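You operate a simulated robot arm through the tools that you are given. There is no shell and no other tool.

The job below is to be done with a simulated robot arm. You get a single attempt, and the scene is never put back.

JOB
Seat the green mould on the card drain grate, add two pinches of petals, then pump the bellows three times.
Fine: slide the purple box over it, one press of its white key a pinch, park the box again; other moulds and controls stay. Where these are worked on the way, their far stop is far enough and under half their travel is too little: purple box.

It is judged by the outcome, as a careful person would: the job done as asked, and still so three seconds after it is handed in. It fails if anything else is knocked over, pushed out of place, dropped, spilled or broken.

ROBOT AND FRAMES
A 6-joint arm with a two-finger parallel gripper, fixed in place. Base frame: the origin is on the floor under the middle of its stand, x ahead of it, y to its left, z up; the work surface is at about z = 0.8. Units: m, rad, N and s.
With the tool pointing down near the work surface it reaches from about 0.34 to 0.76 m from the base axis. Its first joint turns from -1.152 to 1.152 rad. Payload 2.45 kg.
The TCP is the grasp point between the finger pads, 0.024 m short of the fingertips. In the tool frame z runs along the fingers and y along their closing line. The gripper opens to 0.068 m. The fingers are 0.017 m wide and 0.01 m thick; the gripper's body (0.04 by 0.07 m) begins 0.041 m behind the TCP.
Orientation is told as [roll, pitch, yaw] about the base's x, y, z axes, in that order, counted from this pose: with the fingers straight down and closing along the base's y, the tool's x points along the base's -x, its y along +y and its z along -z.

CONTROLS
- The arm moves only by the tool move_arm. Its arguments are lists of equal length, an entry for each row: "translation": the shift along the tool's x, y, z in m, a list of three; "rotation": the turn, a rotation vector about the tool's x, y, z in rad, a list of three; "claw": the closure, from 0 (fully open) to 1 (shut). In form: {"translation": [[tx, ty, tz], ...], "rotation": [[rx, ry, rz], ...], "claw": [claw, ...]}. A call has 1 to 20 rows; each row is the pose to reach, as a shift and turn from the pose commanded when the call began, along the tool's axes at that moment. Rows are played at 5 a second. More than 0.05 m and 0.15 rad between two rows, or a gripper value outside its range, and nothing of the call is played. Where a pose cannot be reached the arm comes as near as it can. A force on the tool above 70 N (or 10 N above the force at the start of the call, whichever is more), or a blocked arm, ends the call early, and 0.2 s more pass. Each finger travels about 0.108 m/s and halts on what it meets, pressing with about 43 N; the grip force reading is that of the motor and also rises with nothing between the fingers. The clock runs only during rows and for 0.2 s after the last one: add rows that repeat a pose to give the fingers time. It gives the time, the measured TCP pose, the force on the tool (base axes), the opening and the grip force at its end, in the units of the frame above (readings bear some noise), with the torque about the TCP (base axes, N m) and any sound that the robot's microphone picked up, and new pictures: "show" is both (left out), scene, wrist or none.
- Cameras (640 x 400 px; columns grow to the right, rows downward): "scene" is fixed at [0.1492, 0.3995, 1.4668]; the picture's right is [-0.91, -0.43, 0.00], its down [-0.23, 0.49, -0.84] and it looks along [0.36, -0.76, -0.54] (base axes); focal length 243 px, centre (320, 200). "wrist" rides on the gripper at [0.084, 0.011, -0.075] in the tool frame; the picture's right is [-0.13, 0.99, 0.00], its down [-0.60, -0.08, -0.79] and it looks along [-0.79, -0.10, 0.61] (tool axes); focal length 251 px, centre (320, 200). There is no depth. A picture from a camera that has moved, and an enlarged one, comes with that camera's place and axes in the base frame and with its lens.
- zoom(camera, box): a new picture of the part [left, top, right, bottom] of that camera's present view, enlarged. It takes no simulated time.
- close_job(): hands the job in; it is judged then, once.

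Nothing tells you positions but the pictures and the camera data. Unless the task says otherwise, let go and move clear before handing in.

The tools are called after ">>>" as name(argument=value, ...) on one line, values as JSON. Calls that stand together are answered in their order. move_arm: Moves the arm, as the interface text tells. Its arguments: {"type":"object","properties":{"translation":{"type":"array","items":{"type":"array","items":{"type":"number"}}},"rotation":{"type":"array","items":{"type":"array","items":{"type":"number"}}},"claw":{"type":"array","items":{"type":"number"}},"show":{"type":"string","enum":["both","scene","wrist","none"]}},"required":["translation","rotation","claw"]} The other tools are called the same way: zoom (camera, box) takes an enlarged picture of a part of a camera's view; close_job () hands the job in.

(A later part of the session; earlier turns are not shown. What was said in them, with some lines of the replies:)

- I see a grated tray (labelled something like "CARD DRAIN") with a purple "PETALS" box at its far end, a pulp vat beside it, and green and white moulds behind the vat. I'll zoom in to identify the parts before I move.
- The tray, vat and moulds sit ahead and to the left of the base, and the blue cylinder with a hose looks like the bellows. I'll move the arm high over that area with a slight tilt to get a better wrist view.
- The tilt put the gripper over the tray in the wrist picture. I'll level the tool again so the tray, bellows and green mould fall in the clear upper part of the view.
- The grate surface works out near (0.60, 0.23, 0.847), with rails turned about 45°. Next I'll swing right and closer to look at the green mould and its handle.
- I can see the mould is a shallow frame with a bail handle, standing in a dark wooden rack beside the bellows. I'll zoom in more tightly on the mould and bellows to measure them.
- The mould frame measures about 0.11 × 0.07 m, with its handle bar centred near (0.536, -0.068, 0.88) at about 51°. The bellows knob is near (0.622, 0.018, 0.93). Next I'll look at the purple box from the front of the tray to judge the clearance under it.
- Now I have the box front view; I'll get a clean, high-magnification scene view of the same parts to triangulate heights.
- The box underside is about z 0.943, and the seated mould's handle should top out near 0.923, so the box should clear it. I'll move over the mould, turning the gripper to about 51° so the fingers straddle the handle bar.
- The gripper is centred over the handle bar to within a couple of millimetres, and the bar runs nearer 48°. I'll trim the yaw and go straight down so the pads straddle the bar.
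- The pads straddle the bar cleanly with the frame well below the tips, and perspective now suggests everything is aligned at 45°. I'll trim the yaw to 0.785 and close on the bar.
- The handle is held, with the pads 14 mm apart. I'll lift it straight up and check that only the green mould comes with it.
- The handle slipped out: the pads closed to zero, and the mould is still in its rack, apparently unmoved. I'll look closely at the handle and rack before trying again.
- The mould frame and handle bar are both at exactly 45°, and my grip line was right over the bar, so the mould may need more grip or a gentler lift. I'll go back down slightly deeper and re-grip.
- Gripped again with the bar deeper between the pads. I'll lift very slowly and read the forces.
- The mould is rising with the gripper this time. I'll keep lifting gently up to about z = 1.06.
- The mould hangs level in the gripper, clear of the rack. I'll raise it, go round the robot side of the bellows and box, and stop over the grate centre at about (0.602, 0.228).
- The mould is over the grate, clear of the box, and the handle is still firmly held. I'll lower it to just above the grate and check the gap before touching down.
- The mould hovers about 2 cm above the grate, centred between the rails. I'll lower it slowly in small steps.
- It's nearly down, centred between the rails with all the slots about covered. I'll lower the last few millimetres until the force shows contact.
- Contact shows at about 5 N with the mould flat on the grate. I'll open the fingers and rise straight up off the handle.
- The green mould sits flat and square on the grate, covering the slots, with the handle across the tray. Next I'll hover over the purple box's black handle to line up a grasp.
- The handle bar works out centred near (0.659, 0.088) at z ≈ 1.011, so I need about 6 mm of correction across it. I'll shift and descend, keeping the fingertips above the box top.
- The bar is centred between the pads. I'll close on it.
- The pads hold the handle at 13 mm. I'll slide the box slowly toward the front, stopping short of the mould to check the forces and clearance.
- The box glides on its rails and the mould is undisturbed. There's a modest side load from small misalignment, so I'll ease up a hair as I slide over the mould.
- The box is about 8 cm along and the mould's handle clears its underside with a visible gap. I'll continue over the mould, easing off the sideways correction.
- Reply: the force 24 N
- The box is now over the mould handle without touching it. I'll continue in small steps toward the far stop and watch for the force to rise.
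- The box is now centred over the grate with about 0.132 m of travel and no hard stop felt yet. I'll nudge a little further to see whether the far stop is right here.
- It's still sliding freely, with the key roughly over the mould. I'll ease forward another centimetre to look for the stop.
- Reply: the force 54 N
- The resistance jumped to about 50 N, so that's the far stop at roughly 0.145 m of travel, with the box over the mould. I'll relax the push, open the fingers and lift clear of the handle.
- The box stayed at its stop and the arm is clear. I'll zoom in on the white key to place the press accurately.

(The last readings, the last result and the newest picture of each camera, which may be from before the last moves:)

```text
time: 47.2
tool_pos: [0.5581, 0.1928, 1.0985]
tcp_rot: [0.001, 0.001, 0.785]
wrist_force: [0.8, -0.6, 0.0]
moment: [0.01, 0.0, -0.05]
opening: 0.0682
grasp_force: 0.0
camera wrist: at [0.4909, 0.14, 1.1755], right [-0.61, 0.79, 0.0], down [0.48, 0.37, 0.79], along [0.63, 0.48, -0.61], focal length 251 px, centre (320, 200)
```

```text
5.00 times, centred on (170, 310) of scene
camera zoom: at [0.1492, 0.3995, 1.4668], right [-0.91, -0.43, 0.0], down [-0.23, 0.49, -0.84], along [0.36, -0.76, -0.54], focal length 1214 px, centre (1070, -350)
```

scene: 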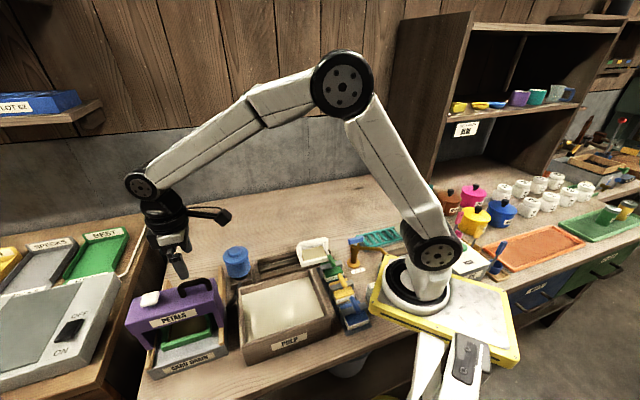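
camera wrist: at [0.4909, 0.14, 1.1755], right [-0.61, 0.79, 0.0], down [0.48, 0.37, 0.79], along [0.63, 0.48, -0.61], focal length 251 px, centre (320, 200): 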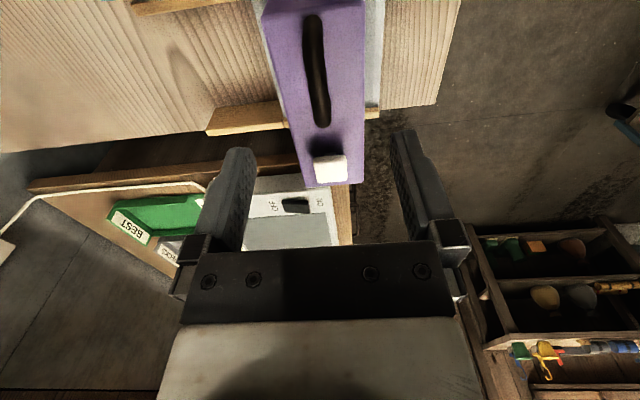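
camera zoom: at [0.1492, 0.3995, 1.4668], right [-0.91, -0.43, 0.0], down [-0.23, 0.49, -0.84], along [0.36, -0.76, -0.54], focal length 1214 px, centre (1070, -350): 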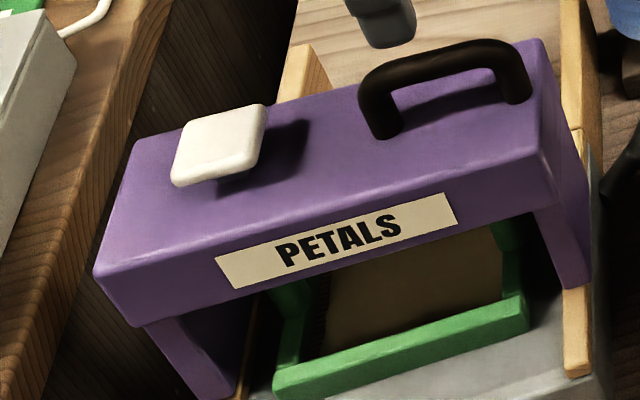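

The key top is near (0.627, 0.260) at z ≈ 1.0. I'll close the fingers, move over it and stop just above.

>>> move_arm(translation=[[-0.016, 0, 0], [-0.04, 0, 0], [-0.064, -0.0005, 0], [-0.085, -0.0008, 0], [-0.0966, -0.0008, 0], [-0.0966, -0.0008, 0.02], [-0.0966, -0.0008, 0.04], [-0.0966, -0.0008, 0.04]], rotation=[[0, 0, 0], [0, 0, 0], [0, 0, 0], [0, 0, 0], [0, 0, 0], [0, 0, 0], [0, 0, 0], [0, 0, 0]], claw=[0.5, 1, 1, 1, 1, 1, 1, 1])

>>> zoom(camera="scene", box=[120, 250, 220, 330])

>>> zoom(camera="wrist", box=[240, 60, 400, 220])

```text
time: 49.0
tool_pos: [0.6251, 0.2598, 1.0586]
tcp_rot: [0.0, -0.001, 0.785]
wrist_force: [0.0, -0.6, 0.1]
moment: [0.0, 0.0, 0.04]
opening: 0.0
grasp_force: 23.9
camera wrist: at [0.5595, 0.2075, 1.1358], right [-0.61, 0.79, 0.0], down [0.48, 0.37, 0.79], along [0.63, 0.48, -0.61], focal length 251 px, centre (320, 200)
```

scene: 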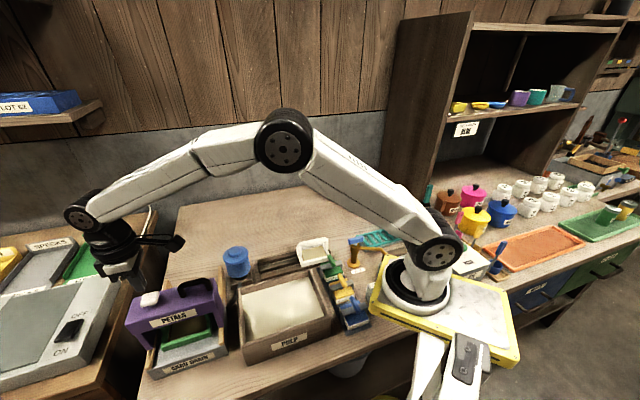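
wrist: 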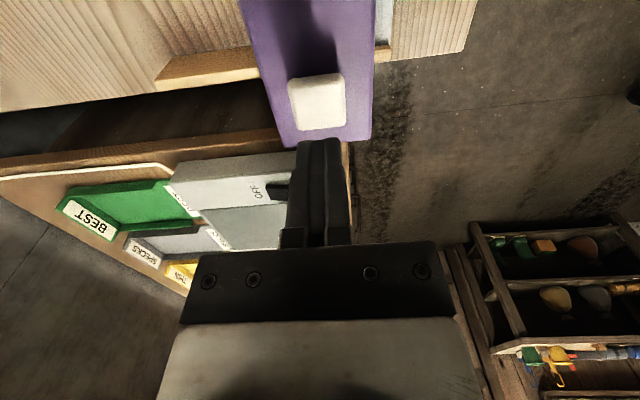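

```text
5.00 times, centred on (170, 290) of scene
camera zoom: at [0.1492, 0.3995, 1.4668], right [-0.91, -0.43, 0.0], down [-0.23, 0.49, -0.84], along [0.36, -0.76, -0.54], focal length 1214 px, centre (1070, -250)
```

zoom: 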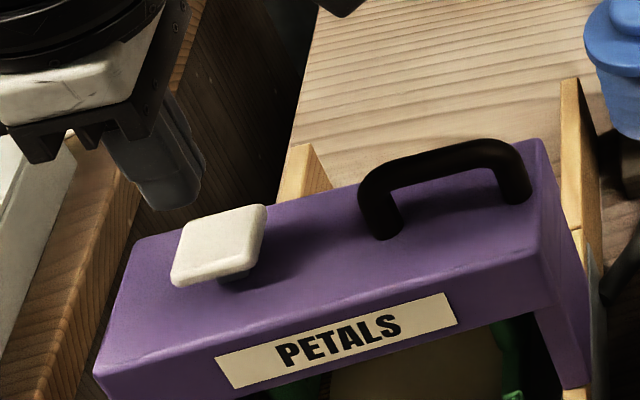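

```text
2.50 times, centred on (320, 140) of wrist
camera zoom: at [0.5595, 0.2075, 1.1358], right [-0.61, 0.79, 0.0], down [0.48, 0.37, 0.79], along [0.63, 0.48, -0.61], focal length 629 px, centre (320, 350)
```

zoom: 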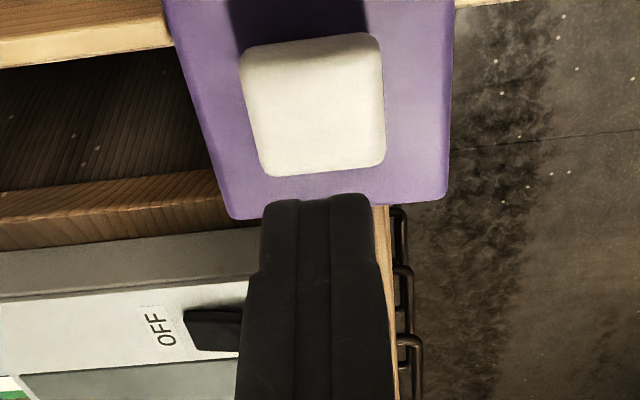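

The closed fingertips are right over the white key. I'll lower until I feel it.

>>> move_arm(translation=[[0, 0, 0.015], [0, 0, 0.025], [0, 0, 0.03], [0, 0, 0.033], [0, 0, 0.033]], rotation=[[0, 0, 0], [0, 0, 0], [0, 0, 0], [0, 0, 0], [0, 0, 0]], claw=[1, 1, 1, 1, 1], show="scene")

>>> zoom(camera="scene", box=[120, 250, 220, 330])

```text
time: 50.2
tool_pos: [0.6252, 0.2584, 1.0269]
tcp_rot: [0.001, 0.0, 0.786]
wrist_force: [0.5, -0.8, 0.0]
moment: [-0.01, 0.01, -0.01]
opening: 0.0002
grasp_force: 23.2
```

scene: 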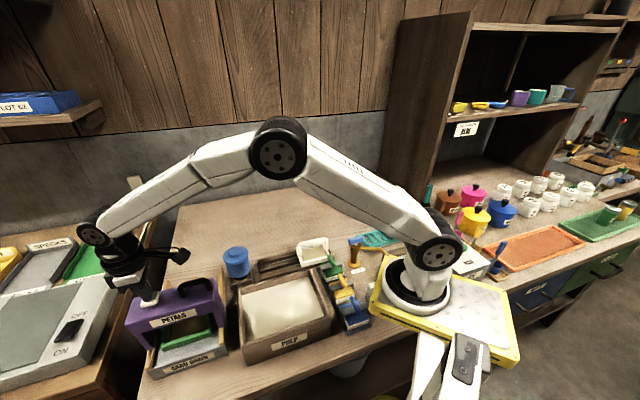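

```text
5.00 times, centred on (170, 290) of scene
camera zoom: at [0.1492, 0.3995, 1.4668], right [-0.91, -0.43, 0.0], down [-0.23, 0.49, -0.84], along [0.36, -0.76, -0.54], focal length 1214 px, centre (1070, -250)
```

zoom: 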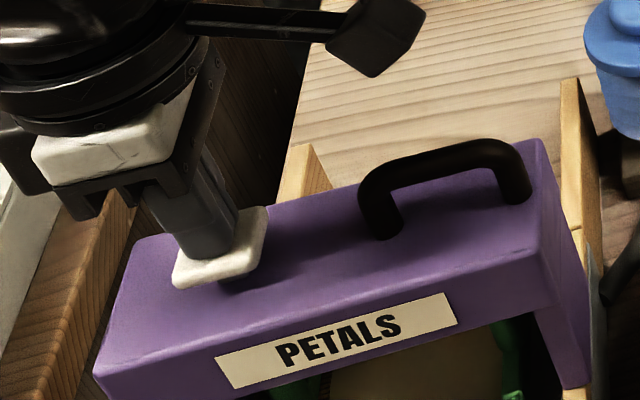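

The tips are just above the key with no contact yet. I'll press down now in a single smooth stroke, watching force and sound.

>>> move_arm(translation=[[0, 0, 0.003], [0, 0, 0.006], [0, 0, 0.009], [0, 0, 0.009]], rotation=[[0, 0, 0], [0, 0, 0], [0, 0, 0], [0, 0, 0]], claw=[1, 1, 1, 1], show="none")

>>> zoom(camera="scene", box=[120, 250, 220, 330])

```text
time: 51.2
tool_pos: [0.6266, 0.2599, 1.0173]
tcp_rot: [0.001, -0.001, 0.785]
wrist_force: [-2.7, -1.0, 7.8]
moment: [-0.04, 0.05, -0.06]
opening: 0.0
grasp_force: 23.4
heard: click
```

```text
5.00 times, centred on (170, 290) of scene
camera zoom: at [0.1489, 0.3994, 1.4668], right [-0.91, -0.43, 0.0], down [-0.23, 0.49, -0.84], along [0.36, -0.76, -0.54], focal length 1214 px, centre (1070, -250)
```

zoom: 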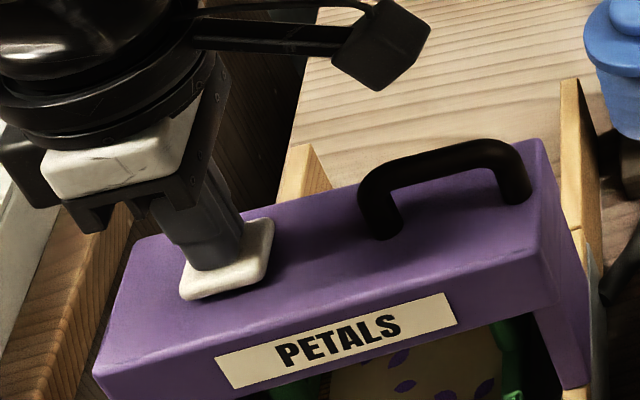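

A click sounded and purple petals appeared on the sheet: that's the first pinch. I'll rise clear so the key resets fully, then check before the second press.

>>> move_arm(translation=[[0, 0, -0.005], [0, 0, -0.012], [0, 0, -0.02], [0, 0, -0.025], [0, 0, -0.025], [0, 0, -0.025]], rotation=[[0, 0, 0], [0, 0, 0], [0, 0, 0], [0, 0, 0], [0, 0, 0], [0, 0, 0]], claw=[1, 1, 1, 1, 1, 1], show="none")

>>> zoom(camera="scene", box=[120, 265, 230, 365])

```text
time: 52.6
tool_pos: [0.6277, 0.2581, 1.0414]
tcp_rot: [0.0, 0.0, 0.785]
wrist_force: [-0.3, -0.2, 0.4]
moment: [0.03, 0.0, -0.01]
opening: 0.0
grasp_force: 23.3
```

```text
4.00 times, centred on (175, 315) of scene
camera zoom: at [0.1492, 0.3995, 1.4668], right [-0.91, -0.43, 0.0], down [-0.23, 0.49, -0.84], along [0.36, -0.76, -0.54], focal length 971 px, centre (900, -260)
```

zoom: 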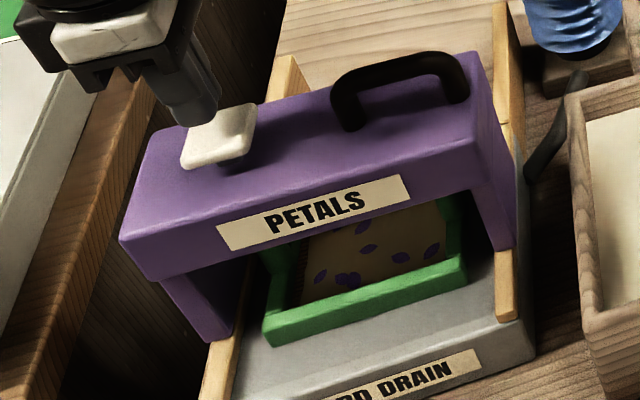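

The key has sprung back and petals lie inside the frame. Now the second press, the same stroke down and back up.

>>> move_arm(translation=[[0, 0, 0.008], [0, 0, 0.014], [0, 0, 0.019], [0, 0, 0.022], [0, 0, 0.025], [0, 0, 0.025]], rotation=[[0, 0, 0], [0, 0, 0], [0, 0, 0], [0, 0, 0], [0, 0, 0], [0, 0, 0]], claw=[1, 1, 1, 1, 1, 1], show="none")

>>> zoom(camera="scene", box=[120, 265, 230, 365])

```text
time: 54.0
tool_pos: [0.627, 0.2585, 1.0183]
tcp_rot: [-0.003, -0.002, 0.786]
wrist_force: [0.3, -1.9, 6.3]
moment: [-0.04, 0.03, 0.0]
opening: 0.0
grasp_force: 23.7
heard: click
```

```text
4.00 times, centred on (175, 315) of scene
camera zoom: at [0.1491, 0.3994, 1.4668], right [-0.91, -0.43, 0.0], down [-0.23, 0.49, -0.84], along [0.36, -0.76, -0.54], focal length 971 px, centre (900, -260)
```

zoom: 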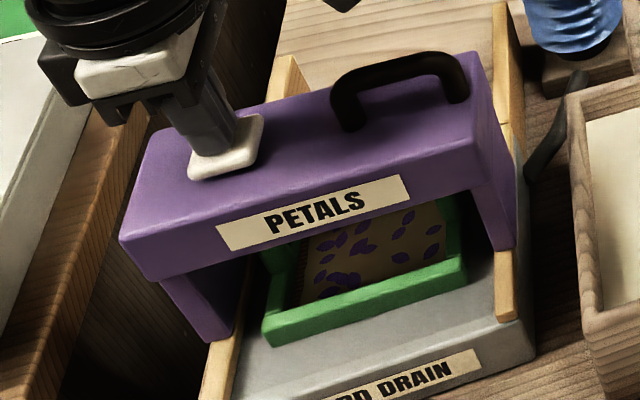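

Second click, and there are twice as many petals on the sheet. I'll rise well clear and go back above the black handle with the fingers opening.

>>> move_arm(translation=[[0, 0, -0.01], [0, 0, -0.03], [0, 0, -0.06], [0, 0, -0.08], [0.025, 0.0004, -0.08], [0.05, 0.0008, -0.08], [0.075, 0.0012, -0.08], [0.0969, 0.0014, -0.08], [0.0969, 0.0014, -0.08], [0.0969, 0.0014, -0.08]], rotation=[[0, 0, 0], [0, 0, 0], [0, 0, 0], [0, 0, 0], [0, 0, 0], [0, 0, 0], [0, 0, 0], [0, 0, 0], [0, 0, 0], [0, 0, 0]], claw=[1, 1, 1, 1, 1, 0.5, 0, 0, 0, 0])

>>> zoom(camera="scene", box=[120, 250, 230, 365])

>>> zoom(camera="wrist", box=[220, 0, 420, 180])

```text
time: 56.2
tool_pos: [0.5578, 0.1904, 1.0973]
tcp_rot: [0.001, 0.001, 0.785]
wrist_force: [0.4, 0.1, -0.9]
moment: [-0.02, -0.03, -0.02]
opening: 0.068
grasp_force: 0.0
camera wrist: at [0.4899, 0.1391, 1.1744], right [-0.61, 0.79, 0.0], down [0.48, 0.37, 0.79], along [0.63, 0.48, -0.61], focal length 251 px, centre (320, 200)
```

scene: 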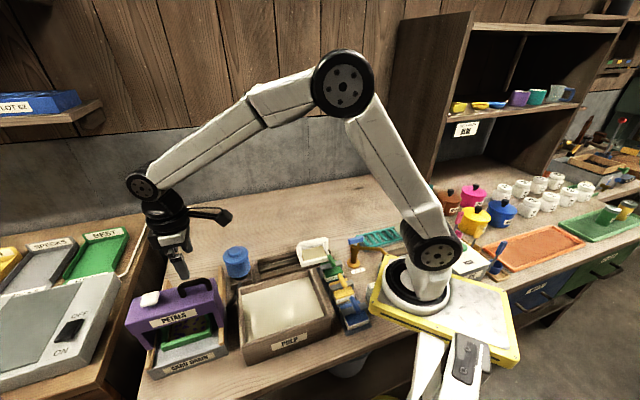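
wrist: 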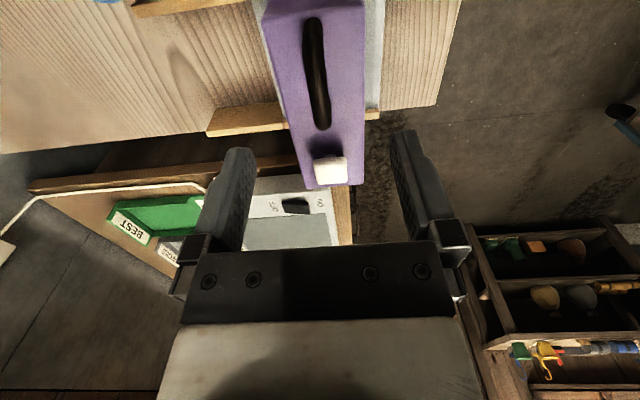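

```text
3.48 times, centred on (175, 308) of scene
camera zoom: at [0.1492, 0.3995, 1.4668], right [-0.91, -0.43, 0.0], down [-0.23, 0.49, -0.84], along [0.36, -0.76, -0.54], focal length 844 px, centre (824, -174)
```

zoom: 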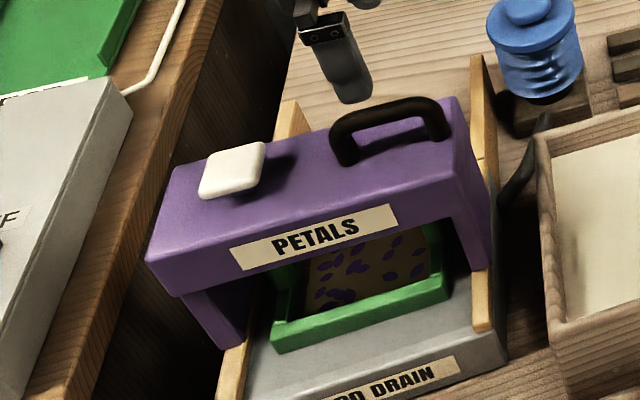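

```text
2.22 times, centred on (320, 90) of wrist
camera zoom: at [0.4899, 0.1391, 1.1744], right [-0.61, 0.79, 0.0], down [0.48, 0.37, 0.79], along [0.63, 0.48, -0.61], focal length 559 px, centre (320, 444)
```

zoom: 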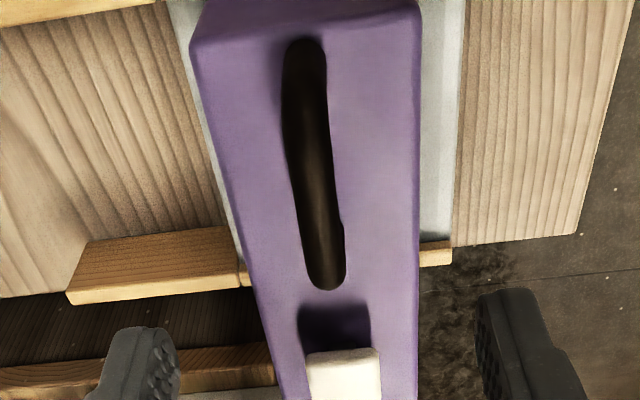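

The fingers straddle the handle again. I'll descend, close and check the grip.

>>> move_arm(translation=[[0, -0.001, 0.025], [0, -0.001, 0.05], [0, -0.001, 0.068], [0, -0.001, 0.0785], [0, -0.001, 0.0785], [0, -0.001, 0.0785], [0, -0.001, 0.0785], [0, -0.001, 0.0785], [0, -0.001, 0.0785]], rotation=[[0, 0, 0], [0, 0, 0], [0, 0, 0], [0, 0, 0], [0, 0, 0], [0, 0, 0], [0, 0, 0], [0, 0, 0], [0, 0, 0]], claw=[0, 0, 0, 0, 0.3, 0.6, 1, 1, 1], show="scene")

>>> zoom(camera="scene", box=[120, 250, 230, 365])

```text
time: 58.2
tool_pos: [0.5579, 0.1908, 1.0178]
tcp_rot: [-0.002, 0.0, 0.784]
wrist_force: [11.6, -10.2, -6.1]
moment: [0.2, -0.39, 0.17]
opening: 0.0127
grasp_force: 33.5
```

scene: 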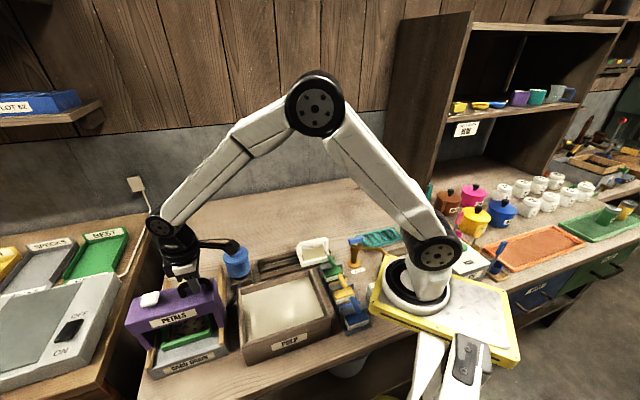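

```text
3.48 times, centred on (175, 308) of scene
camera zoom: at [0.1496, 0.3992, 1.4668], right [-0.91, -0.43, 0.0], down [-0.23, 0.49, -0.84], along [0.36, -0.76, -0.54], focal length 844 px, centre (824, -174)
```

zoom: 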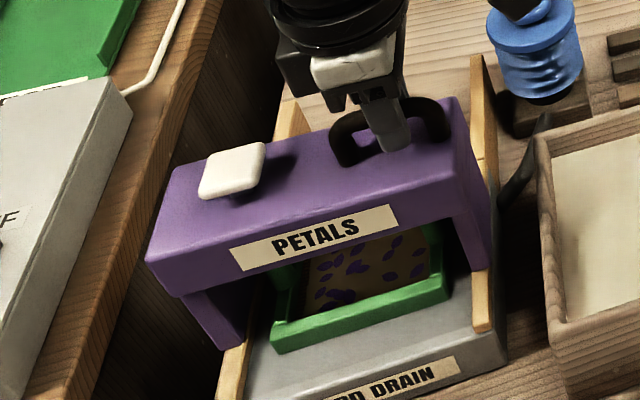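

Gripped at 12.7 mm. I'll slide the box back toward its parking place slowly, checking midway.

>>> move_arm(translation=[[0, -0.004, 0], [0, -0.01, 0], [0, -0.017, 0], [0, -0.024, 0], [0, -0.031, 0], [0, -0.038, 0], [0, -0.045, 0], [0, -0.052, 0], [0, -0.059, 0], [0, -0.066, 0], [0, -0.072, 0], [0, -0.072, 0]], rotation=[[0, 0, 0], [0, 0, 0], [0, 0, 0], [0, 0, 0], [0, 0, 0], [0, 0, 0], [0, 0, 0], [0, 0, 0], [0, 0, 0], [0, 0, 0], [0, 0, 0], [0, 0, 0]], claw=[1, 1, 1, 1, 1, 1, 1, 1, 1, 1, 1, 1], show="scene")

>>> zoom(camera="scene", box=[120, 230, 240, 365])

```text
time: 60.8
tool_pos: [0.6086, 0.1389, 1.0183]
tcp_rot: [-0.001, 0.001, 0.784]
wrist_force: [8.5, 10.0, -15.6]
moment: [-0.29, 0.36, 0.0]
opening: 0.0128
grasp_force: 32.4
```

scene: 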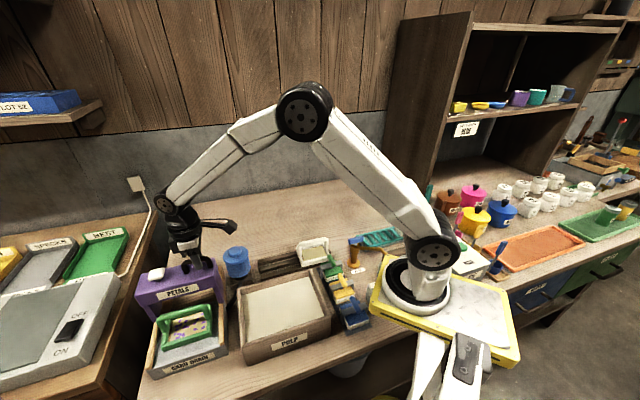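

```text
2.96 times, centred on (180, 298) of scene
camera zoom: at [0.1498, 0.3999, 1.4666], right [-0.91, -0.43, 0.0], down [-0.23, 0.49, -0.84], along [0.36, -0.76, -0.54], focal length 719 px, centre (735, -89)
```

zoom: 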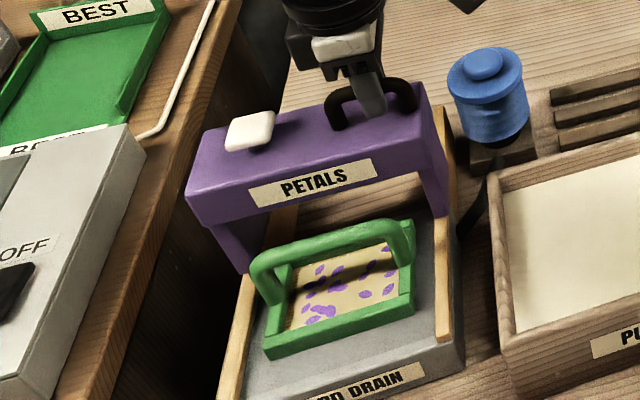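

The petals sit neatly on the mould and the box is halfway home. I'll slide it the remaining ~7 cm to where it was parked.

>>> move_arm(translation=[[-0.0003, -0.006, 0.0004], [-0.0003, -0.013, 0.0004], [-0.0003, -0.02, 0.0004], [-0.0003, -0.027, 0.0004], [-0.0003, -0.034, 0.0004], [-0.0003, -0.041, 0.0004], [-0.0003, -0.048, 0.0004], [-0.0003, -0.055, 0.0004], [-0.0003, -0.062, 0.0004], [-0.0003, -0.068, 0.0004], [-0.0003, -0.0715, 0.0004], [-0.0003, -0.0715, 0.0004]], rotation=[[0, 0, 0], [0, 0, 0], [0, 0, 0], [0, 0, 0], [0, 0, 0], [0, 0, 0], [0, 0, 0], [0, 0, 0], [0, 0, 0], [0, 0, 0], [0, 0, 0], [0, 0, 0]], claw=[1, 1, 1, 1, 1, 1, 1, 1, 1, 1, 1, 1], show="scene")

>>> zoom(camera="scene", box=[130, 230, 240, 380])

```text
time: 63.4
tool_pos: [0.66, 0.0894, 1.018]
tcp_rot: [-0.001, -0.001, 0.786]
wrist_force: [4.9, 7.9, -1.3]
moment: [-0.31, 0.34, -0.08]
opening: 0.0127
grasp_force: 33.0
```

scene: 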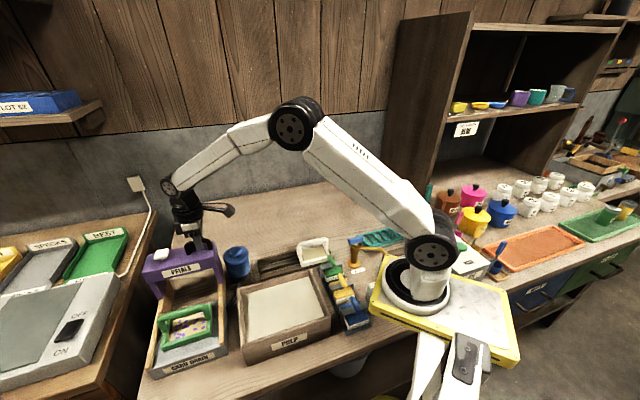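

```text
2.67 times, centred on (185, 305) of scene
camera zoom: at [0.1493, 0.3998, 1.4667], right [-0.91, -0.43, 0.0], down [-0.23, 0.49, -0.84], along [0.36, -0.76, -0.54], focal length 647 px, centre (680, -80)
```

zoom: 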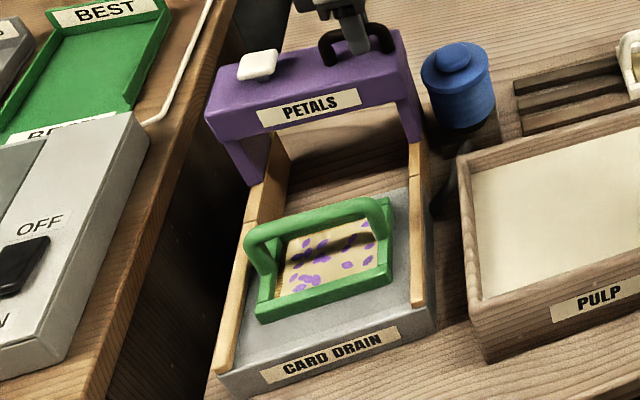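

The box is back where it started, judging by the label and key positions. I'll nudge 3 mm further to feel whether it's against its back stop.

>>> move_arm(translation=[[0, -0.0015, 0], [0, -0.003, 0], [0, -0.003, 0]], rotation=[[0, 0, 0], [0, 0, 0], [0, 0, 0]], claw=[1, 1, 1], show="none")

>>> zoom(camera="scene", box=[130, 230, 240, 380])

```text
time: 64.2
tool_pos: [0.661, 0.0875, 1.0185]
tcp_rot: [0.001, -0.001, 0.785]
wrist_force: [-5.7, 11.0, -0.5]
moment: [0.78, -0.62, -0.13]
opening: 0.013
grasp_force: 32.6
```

```text
2.67 times, centred on (185, 305) of scene
camera zoom: at [0.149, 0.3998, 1.4667], right [-0.91, -0.43, 0.0], down [-0.23, 0.49, -0.84], along [0.36, -0.76, -0.54], focal length 647 px, centre (680, -80)
```

zoom: 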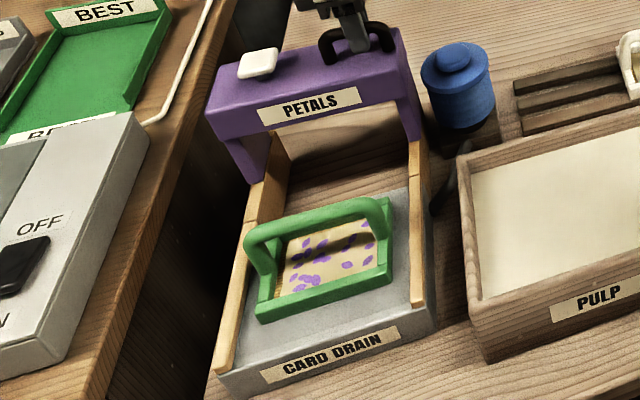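

Resistance is building, so the box is against its back stop. I'll relax, open and lift clear of the handle.

>>> move_arm(translation=[[0, 0.001, 0], [0, 0.001, 0], [0, 0.001, 0], [0, 0.001, 0], [0, 0.001, 0], [0, 0.001, -0.02], [0, 0.001, -0.05], [0, 0.001, -0.09], [0, 0.001, -0.11], [0, 0.001, -0.11]], rotation=[[0, 0, 0], [0, 0, 0], [0, 0, 0], [0, 0, 0], [0, 0, 0], [0, 0, 0], [0, 0, 0], [0, 0, 0], [0, 0, 0], [0, 0, 0]], claw=[1, 0.8, 0.5, 0, 0, 0, 0, 0, 0, 0])

>>> zoom(camera="scene", box=[130, 230, 240, 380])

>>> zoom(camera="scene", box=[205, 230, 265, 310])

```text
time: 66.4
tool_pos: [0.6608, 0.0867, 1.1284]
tcp_rot: [0.0, 0.001, 0.785]
wrist_force: [0.6, -0.4, -0.2]
moment: [0.0, -0.01, 0.01]
opening: 0.0682
grasp_force: 0.0
camera wrist: at [0.5938, 0.0346, 1.205], right [-0.61, 0.79, 0.0], down [0.48, 0.37, 0.79], along [0.63, 0.48, -0.61], focal length 251 px, centre (320, 200)
```

scene: 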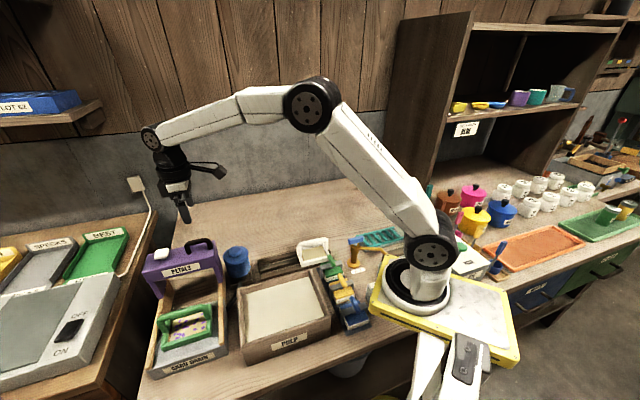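
wrist: 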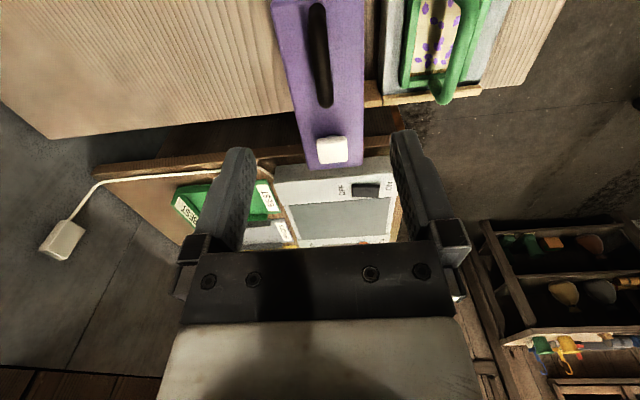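

```text
2.67 times, centred on (185, 305) of scene
camera zoom: at [0.1492, 0.3995, 1.4668], right [-0.91, -0.43, 0.0], down [-0.23, 0.49, -0.84], along [0.36, -0.76, -0.54], focal length 647 px, centre (680, -80)
```

zoom: 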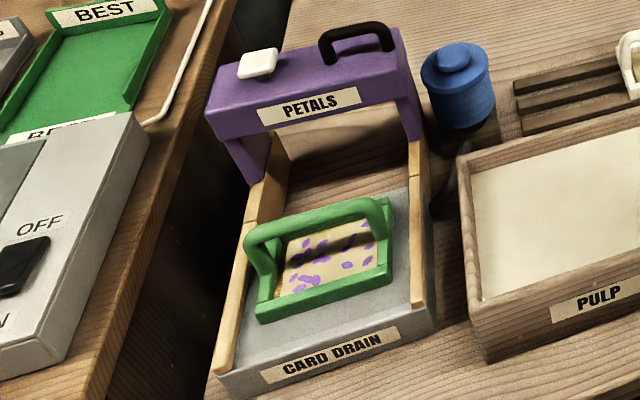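

```text
5.00 times, centred on (235, 270) of scene
camera zoom: at [0.1492, 0.3995, 1.4668], right [-0.91, -0.43, 0.0], down [-0.23, 0.49, -0.84], along [0.36, -0.76, -0.54], focal length 1214 px, centre (745, -150)
```

zoom: 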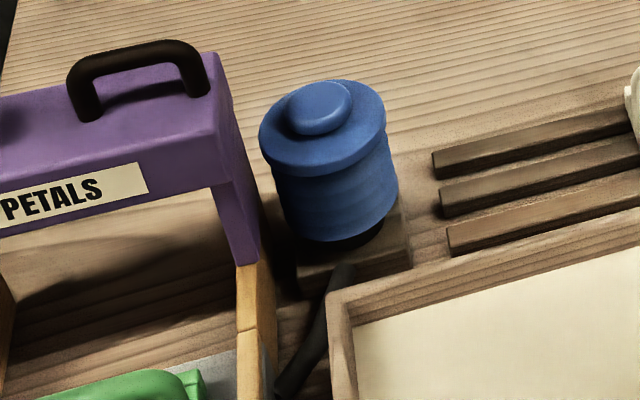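

The box is parked exactly as it started, and the petals are in the mould. Next are the bellows, with the knob at about (0.622, 0.019, 0.93). I'll approach with closed fingers, leaning the wrist slightly away from the parked box.

>>> move_arm(translation=[[0.02, -0.005, 0], [0.043, -0.01, 0], [0.065, -0.015, 0], [0.0858, -0.0194, 0], [0.0858, -0.0194, 0.03], [0.0858, -0.0194, 0.06], [0.0858, -0.0194, 0.09], [0.0858, -0.0194, 0.12], [0.0858, -0.0194, 0.138], [0.0858, -0.0194, 0.138]], rotation=[[0, 0, 0], [0, 0, 0], [0, -0.06, 0], [0, -0.12, 0], [0, -0.12, 0], [0, -0.12, 0], [0, -0.12, 0], [0, -0.12, 0], [0, -0.12, 0], [0, -0.12, 0]], claw=[0.5, 1, 1, 1, 1, 1, 1, 1, 1, 1])

>>> zoom(camera="scene", box=[190, 190, 290, 300])

>>> zoom(camera="wrist", box=[220, 40, 420, 220])

```text
time: 68.6
tool_pos: [0.6136, 0.0131, 0.9879]
tcp_rot: [0.0, -0.121, 0.785]
wrist_force: [0.0, 0.2, -0.8]
moment: [-0.02, -0.04, -0.01]
opening: 0.0
grasp_force: 22.9
camera wrist: at [0.5404, -0.0445, 1.0538], right [-0.61, 0.79, 0.02], down [0.41, 0.3, 0.86], along [0.68, 0.53, -0.51], focal length 251 px, centre (320, 200)
```

scene: 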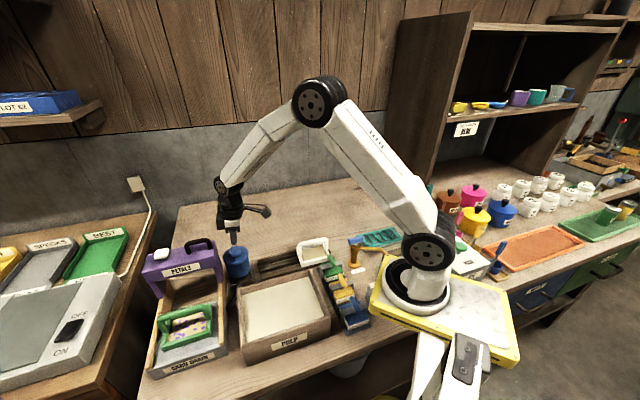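
wrist: 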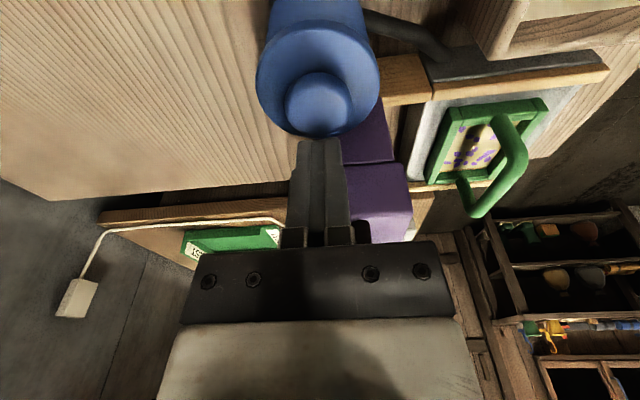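

```text
3.64 times, centred on (240, 245) of scene
camera zoom: at [0.1492, 0.3995, 1.4668], right [-0.91, -0.43, 0.0], down [-0.23, 0.49, -0.84], along [0.36, -0.76, -0.54], focal length 883 px, centre (611, 36)
```

zoom: 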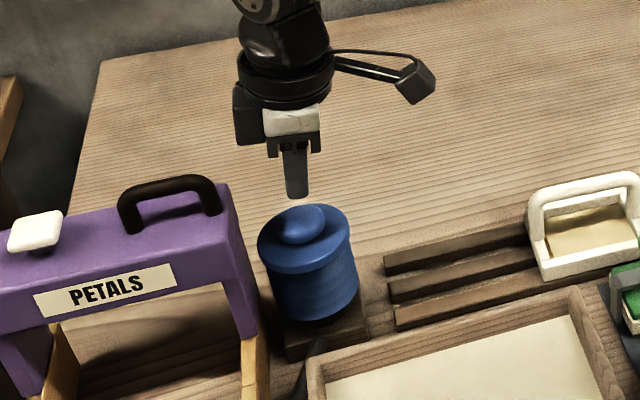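

```text
2.22 times, centred on (320, 130) of wrist
camera zoom: at [0.5404, -0.0445, 1.0538], right [-0.61, 0.79, 0.02], down [0.41, 0.3, 0.86], along [0.68, 0.53, -0.51], focal length 559 px, centre (320, 356)
```

zoom: 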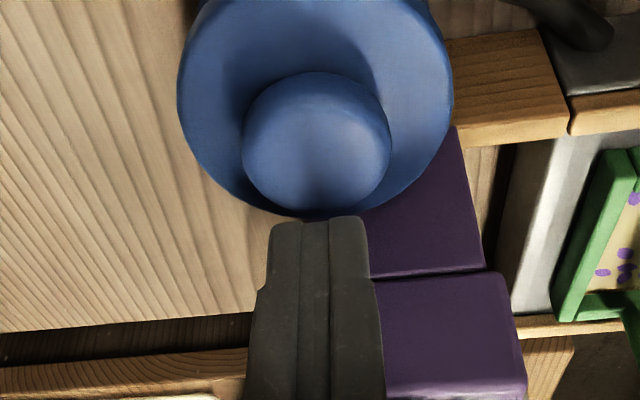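

The closed tips are over the knob, leaning clear of the purple box. I'll descend gently to find contact and feel the stroke.

>>> move_arm(translation=[[0.0014, 0, 0.012], [0.0026, 0, 0.022], [0.0036, 0, 0.03], [0.0042, 0, 0.035], [0.0048, 0, 0.04], [0.0048, 0, 0.04]], rotation=[[0, 0, 0], [0, 0, 0], [0, 0, 0], [0, 0, 0], [0, 0, 0], [0, 0, 0]], claw=[1, 1, 1, 1, 1, 1], show="none")

>>> zoom(camera="scene", box=[190, 190, 290, 300])

```text
time: 70.0
tool_pos: [0.6138, 0.014, 0.9499]
tcp_rot: [-0.001, -0.12, 0.784]
wrist_force: [-1.1, -0.5, 4.6]
moment: [-0.01, 0.09, -0.07]
opening: 0.0
grasp_force: 23.3
heard: click
```

```text
3.64 times, centred on (240, 245) of scene
camera zoom: at [0.1491, 0.3995, 1.4668], right [-0.91, -0.43, 0.0], down [-0.23, 0.49, -0.84], along [0.36, -0.76, -0.54], focal length 883 px, centre (611, 36)
```

zoom: 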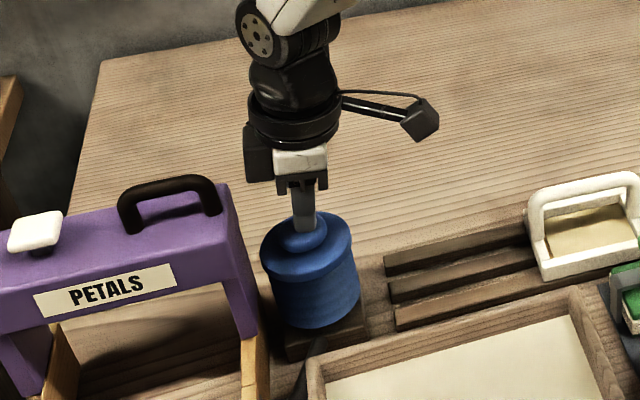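

A click sounded at about 1 cm of compression and the bellows has begun to squash. I'll press a little deeper to finish this first stroke and feel for its stop.

>>> move_arm(translation=[[0.0004, 0, 0.003], [0.0007, 0, 0.006], [0.0007, 0, 0.006]], rotation=[[0, 0, 0], [0, 0, 0], [0, 0, 0]], claw=[1, 1, 1], show="none")

>>> zoom(camera="scene", box=[190, 190, 290, 300])

```text
time: 70.8
tool_pos: [0.6135, 0.013, 0.9445]
tcp_rot: [-0.003, -0.121, 0.786]
wrist_force: [1.1, 1.8, 6.6]
moment: [0.02, 0.02, -0.01]
opening: 0.0001
grasp_force: 23.4
```

```text
3.64 times, centred on (240, 245) of scene
camera zoom: at [0.1491, 0.3996, 1.4668], right [-0.91, -0.43, 0.0], down [-0.23, 0.49, -0.84], along [0.36, -0.76, -0.54], focal length 883 px, centre (611, 36)
```

zoom: 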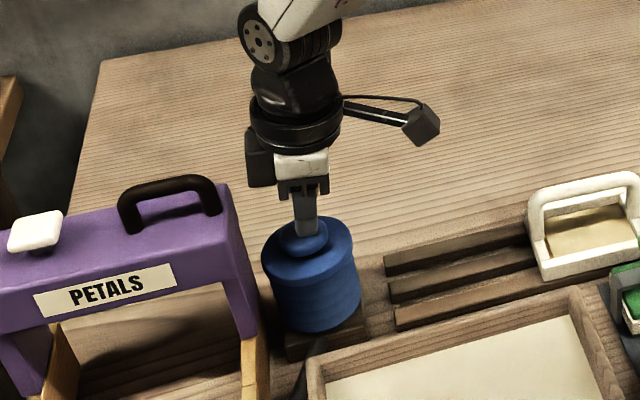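

It feels springy with no stop yet. I'll press slightly further.

>>> move_arm(translation=[[0.0004, 0, 0.003], [0.0007, 0, 0.006], [0.0007, 0, 0.006]], rotation=[[0, 0, 0], [0, 0, 0], [0, 0, 0]], claw=[1, 1, 1], show="none")

>>> zoom(camera="scene", box=[190, 190, 290, 300])

```text
time: 71.6
tool_pos: [0.6146, 0.0141, 0.9422]
tcp_rot: [-0.003, -0.124, 0.786]
wrist_force: [-19.6, -0.2, 50.1]
moment: [-0.14, 0.7, -0.1]
opening: 0.0
grasp_force: 23.0
```

```text
3.64 times, centred on (240, 245) of scene
camera zoom: at [0.1476, 0.3995, 1.467], right [-0.91, -0.43, 0.0], down [-0.23, 0.49, -0.84], along [0.36, -0.76, -0.54], focal length 883 px, centre (611, 36)
```

zoom: 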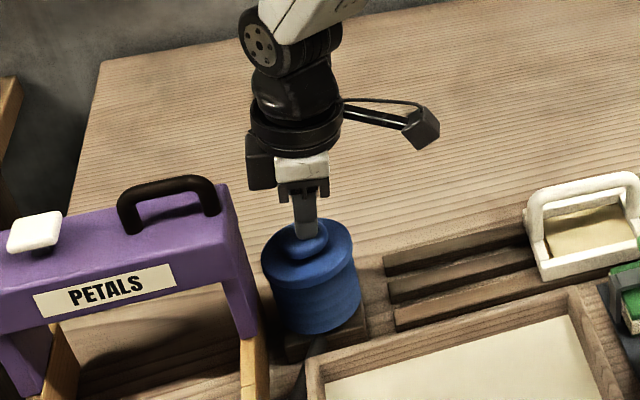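

That's the bottom of the stroke at about z 0.943, so the first pump is complete. I'll rise fully off the knob and let the bellows refill.

>>> move_arm(translation=[[-0.0012, 0, -0.01], [-0.0026, 0, -0.022], [-0.0041, 0, -0.034], [-0.0056, 0, -0.047], [-0.0062, 0, -0.0516], [-0.0062, 0, -0.0516], [-0.0062, 0, -0.0516]], rotation=[[0, 0, 0], [0, 0, 0], [0, 0, 0], [0, 0, 0], [0, 0, 0], [0, 0, 0], [0, 0, 0]], claw=[1, 1, 1, 1, 1, 1, 1], show="none")

>>> zoom(camera="scene", box=[190, 190, 290, 300])

>>> zoom(camera="scene", box=[140, 290, 240, 380])

```text
time: 73.2
tool_pos: [0.6131, 0.0123, 0.9899]
tcp_rot: [0.001, -0.119, 0.786]
wrist_force: [-0.4, -0.8, -0.9]
moment: [-0.02, -0.02, -0.02]
opening: 0.0
grasp_force: 23.7
```

```text
3.64 times, centred on (240, 245) of scene
camera zoom: at [0.1492, 0.3995, 1.4668], right [-0.91, -0.43, 0.0], down [-0.23, 0.49, -0.84], along [0.36, -0.76, -0.54], focal length 883 px, centre (611, 36)
```

zoom: 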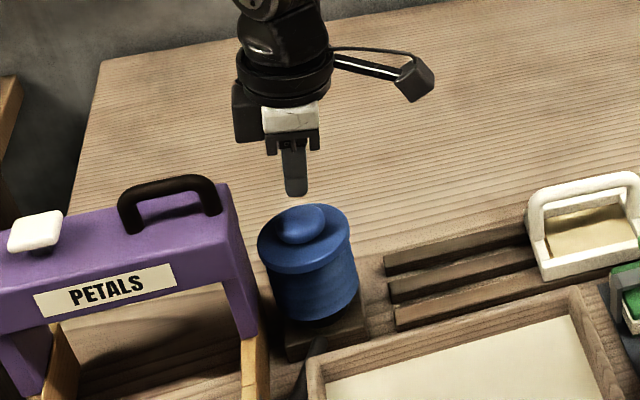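

```text
4.44 times, centred on (190, 335) of scene
camera zoom: at [0.1492, 0.3995, 1.4668], right [-0.91, -0.43, 0.0], down [-0.23, 0.49, -0.84], along [0.36, -0.76, -0.54], focal length 1079 px, centre (898, -400)
```

zoom: 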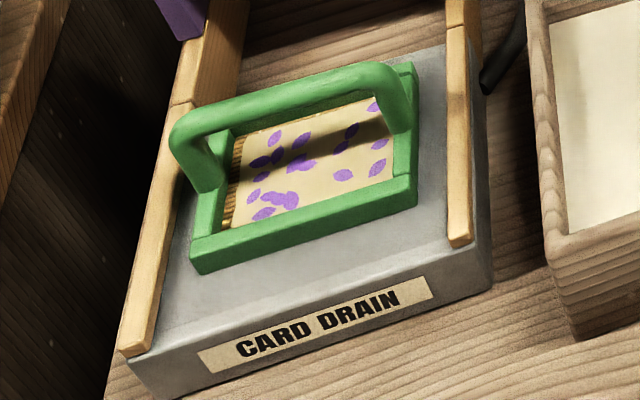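

The bellows has risen back to full height and the sheet is undisturbed. Now the second pump: one full stroke down and up.

>>> move_arm(translation=[[0.0014, 0, 0.012], [0.0028, 0, 0.024], [0.0041, 0, 0.034], [0.0049, 0, 0.041], [0.0054, 0, 0.0455], [0.0058, 0, 0.0485], [0.0058, 0, 0.0485]], rotation=[[0, 0, 0], [0, 0, 0], [0, 0, 0], [0, 0, 0], [0, 0, 0], [0, 0, 0], [0, 0, 0]], claw=[1, 1, 1, 1, 1, 1, 1], show="none")

>>> zoom(camera="scene", box=[190, 190, 290, 300])

```text
time: 74.8
tool_pos: [0.6146, 0.0137, 0.9426]
tcp_rot: [-0.004, -0.123, 0.786]
wrist_force: [-6.1, -2.6, 24.6]
moment: [-0.13, 0.23, -0.07]
opening: 0.0001
grasp_force: 23.8
heard: click
```

```text
3.64 times, centred on (240, 245) of scene
camera zoom: at [0.1485, 0.3995, 1.4669], right [-0.91, -0.43, 0.0], down [-0.23, 0.49, -0.84], along [0.36, -0.76, -0.54], focal length 883 px, centre (611, 36)
```

zoom: 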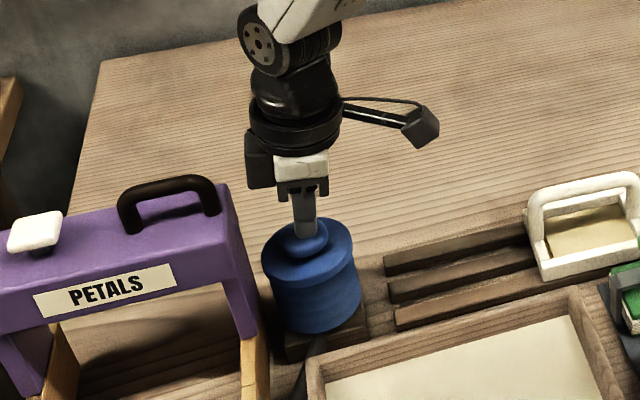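

The second pump clicked and reached the bottom stop. I'll rise fully so the bellows refills.

>>> move_arm(translation=[[-0.0012, 0, -0.01], [-0.0026, 0, -0.022], [-0.0041, 0, -0.034], [-0.0054, 0, -0.045], [-0.0058, 0, -0.0485], [-0.0058, 0, -0.0485], [-0.0058, 0, -0.0485]], rotation=[[0, 0, 0], [0, 0, 0], [0, 0, 0], [0, 0, 0], [0, 0, 0], [0, 0, 0], [0, 0, 0]], claw=[1, 1, 1, 1, 1, 1, 1], show="none")

>>> zoom(camera="scene", box=[190, 190, 290, 300])

>>> zoom(camera="scene", box=[140, 290, 240, 380])

```text
time: 76.4
tool_pos: [0.6131, 0.0139, 0.9901]
tcp_rot: [0.001, -0.12, 0.784]
wrist_force: [0.5, -0.3, -0.1]
moment: [-0.01, 0.02, 0.02]
opening: 0.0001
grasp_force: 23.7
```

```text
3.64 times, centred on (240, 245) of scene
camera zoom: at [0.1492, 0.3995, 1.4668], right [-0.91, -0.43, 0.0], down [-0.23, 0.49, -0.84], along [0.36, -0.76, -0.54], focal length 883 px, centre (611, 36)
```

zoom: 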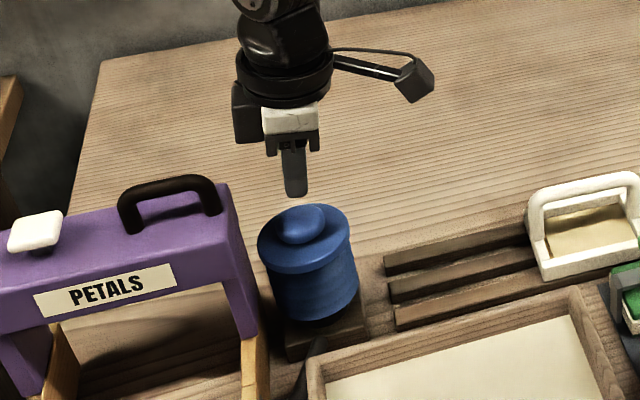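

```text
4.44 times, centred on (190, 335) of scene
camera zoom: at [0.1492, 0.3995, 1.4668], right [-0.91, -0.43, 0.0], down [-0.23, 0.49, -0.84], along [0.36, -0.76, -0.54], focal length 1079 px, centre (898, -400)
```

zoom: 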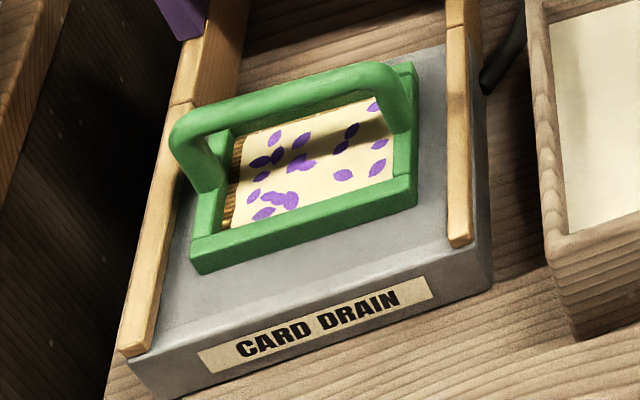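

The bellows is back up, and the sheet is visibly paler (drier) after each pump, so both counted. Now the third and last pump.

>>> move_arm(translation=[[0.0014, 0, 0.012], [0.0028, 0, 0.024], [0.0041, 0, 0.034], [0.0049, 0, 0.041], [0.0054, 0, 0.0455], [0.0058, 0, 0.0485], [0.0058, 0, 0.0485]], rotation=[[0, 0, 0], [0, 0, 0], [0, 0, 0], [0, 0, 0], [0, 0, 0], [0, 0, 0], [0, 0, 0]], claw=[1, 1, 1, 1, 1, 1, 1], show="none")

>>> zoom(camera="scene", box=[190, 190, 290, 300])

```text
time: 78.0
tool_pos: [0.6141, 0.0134, 0.9435]
tcp_rot: [-0.001, -0.121, 0.786]
wrist_force: [-15.0, 2.0, 32.1]
moment: [-0.07, 0.51, -0.07]
opening: 0.0002
grasp_force: 24.3
heard: click
```

```text
3.64 times, centred on (240, 245) of scene
camera zoom: at [0.1481, 0.3996, 1.4669], right [-0.91, -0.43, 0.0], down [-0.23, 0.49, -0.84], along [0.36, -0.76, -0.54], focal length 883 px, centre (611, 36)
```

zoom: 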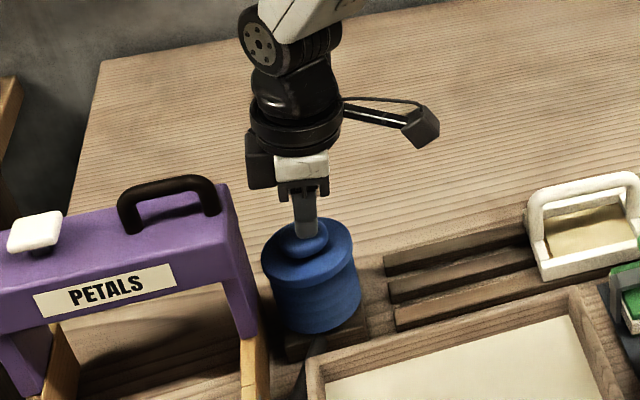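

The third pump clicked and hit bottom. I'll rise well clear of the bellows and level the tool, then check the whole scene.

>>> move_arm(translation=[[-0.0012, 0, -0.01], [-0.0026, 0, -0.022], [-0.0041, 0, -0.034], [-0.0058, 0, -0.0485], [-0.009, 0, -0.08], [-0.0135, 0, -0.115], [-0.018, 0, -0.15], [-0.0215, 0, -0.18], [-0.024, 0, -0.2], [-0.024, 0, -0.2], [-0.024, 0, -0.2]], rotation=[[0, 0, 0], [0, 0, 0], [0, 0, 0], [0, 0, 0], [0, 0, 0], [0, 0, 0], [0, 0, 0], [0, 0.06, 0], [0, 0.12, 0], [0, 0.12, 0], [0, 0.12, 0]], claw=[1, 1, 1, 1, 1, 1, 1, 1, 1, 0.5, 0])

>>> zoom(camera="scene", box=[190, 210, 350, 310])

>>> zoom(camera="scene", box=[130, 230, 250, 380])

```text
time: 80.4
tool_pos: [0.6135, 0.0122, 1.1427]
tcp_rot: [0.0, -0.002, 0.785]
wrist_force: [0.7, 0.6, 0.0]
moment: [0.0, 0.0, 0.02]
opening: 0.0678
grasp_force: 0.1
camera wrist: at [0.5477, -0.0395, 1.2186], right [-0.61, 0.79, 0.0], down [0.48, 0.37, 0.79], along [0.63, 0.48, -0.61], focal length 251 px, centre (320, 200)
```

scene: 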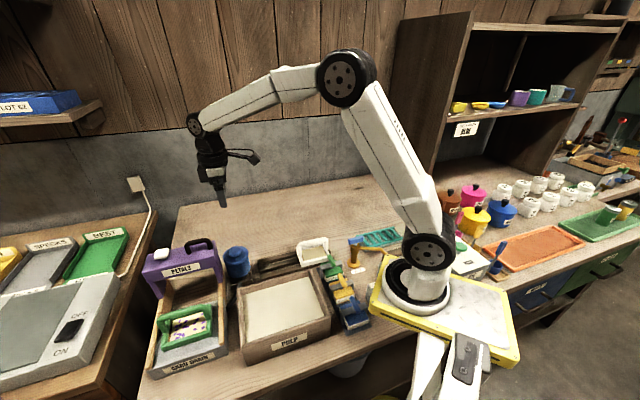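
wrist: 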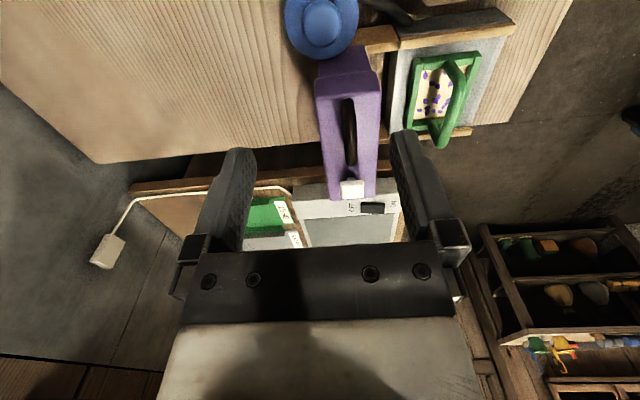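

```text
4.00 times, centred on (270, 260) of scene
camera zoom: at [0.1492, 0.3995, 1.4668], right [-0.91, -0.43, 0.0], down [-0.23, 0.49, -0.84], along [0.36, -0.76, -0.54], focal length 971 px, centre (520, -40)
```

zoom: 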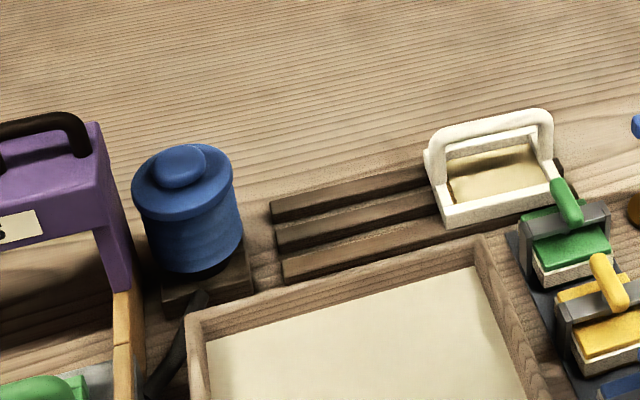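

```text
2.67 times, centred on (190, 305) of scene
camera zoom: at [0.1492, 0.3995, 1.4668], right [-0.91, -0.43, 0.0], down [-0.23, 0.49, -0.84], along [0.36, -0.76, -0.54], focal length 647 px, centre (667, -80)
```

zoom: 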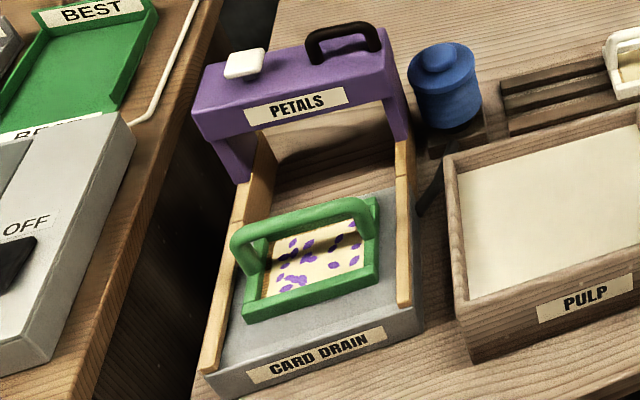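

The green mould sits on the grate with two pinches of petals. The purple box is parked, the bellows was pumped three times and has returned, and the other items look untouched. The arm is clear and holds nothing, so I'm handing in.

>>> close_job()

```text
The job is handed in.
```

The job is done and handed in. I haven't seen the judge's result.

- **Mould:** the green mould sits flat and square on the card drain grate. My first lift slipped: the handle slid out of the grip, but the mould stayed in its rack. The second lift, slower and with a deeper grip, worked.
- **Petals:** I slid the purple box to its far stop over the mould and pressed the white key twice. Each press clicked and dropped petals onto the sheet. The box is parked again, with its label and key back where they started.
- **Bellows:** I pumped it three times, down to the bottom stop each time with a click, and let it rise fully between strokes. It is back at full height.
- **Everything else:** in the last pictures the white mould and the other items near the tray look unmoved. The arm is empty and well clear.
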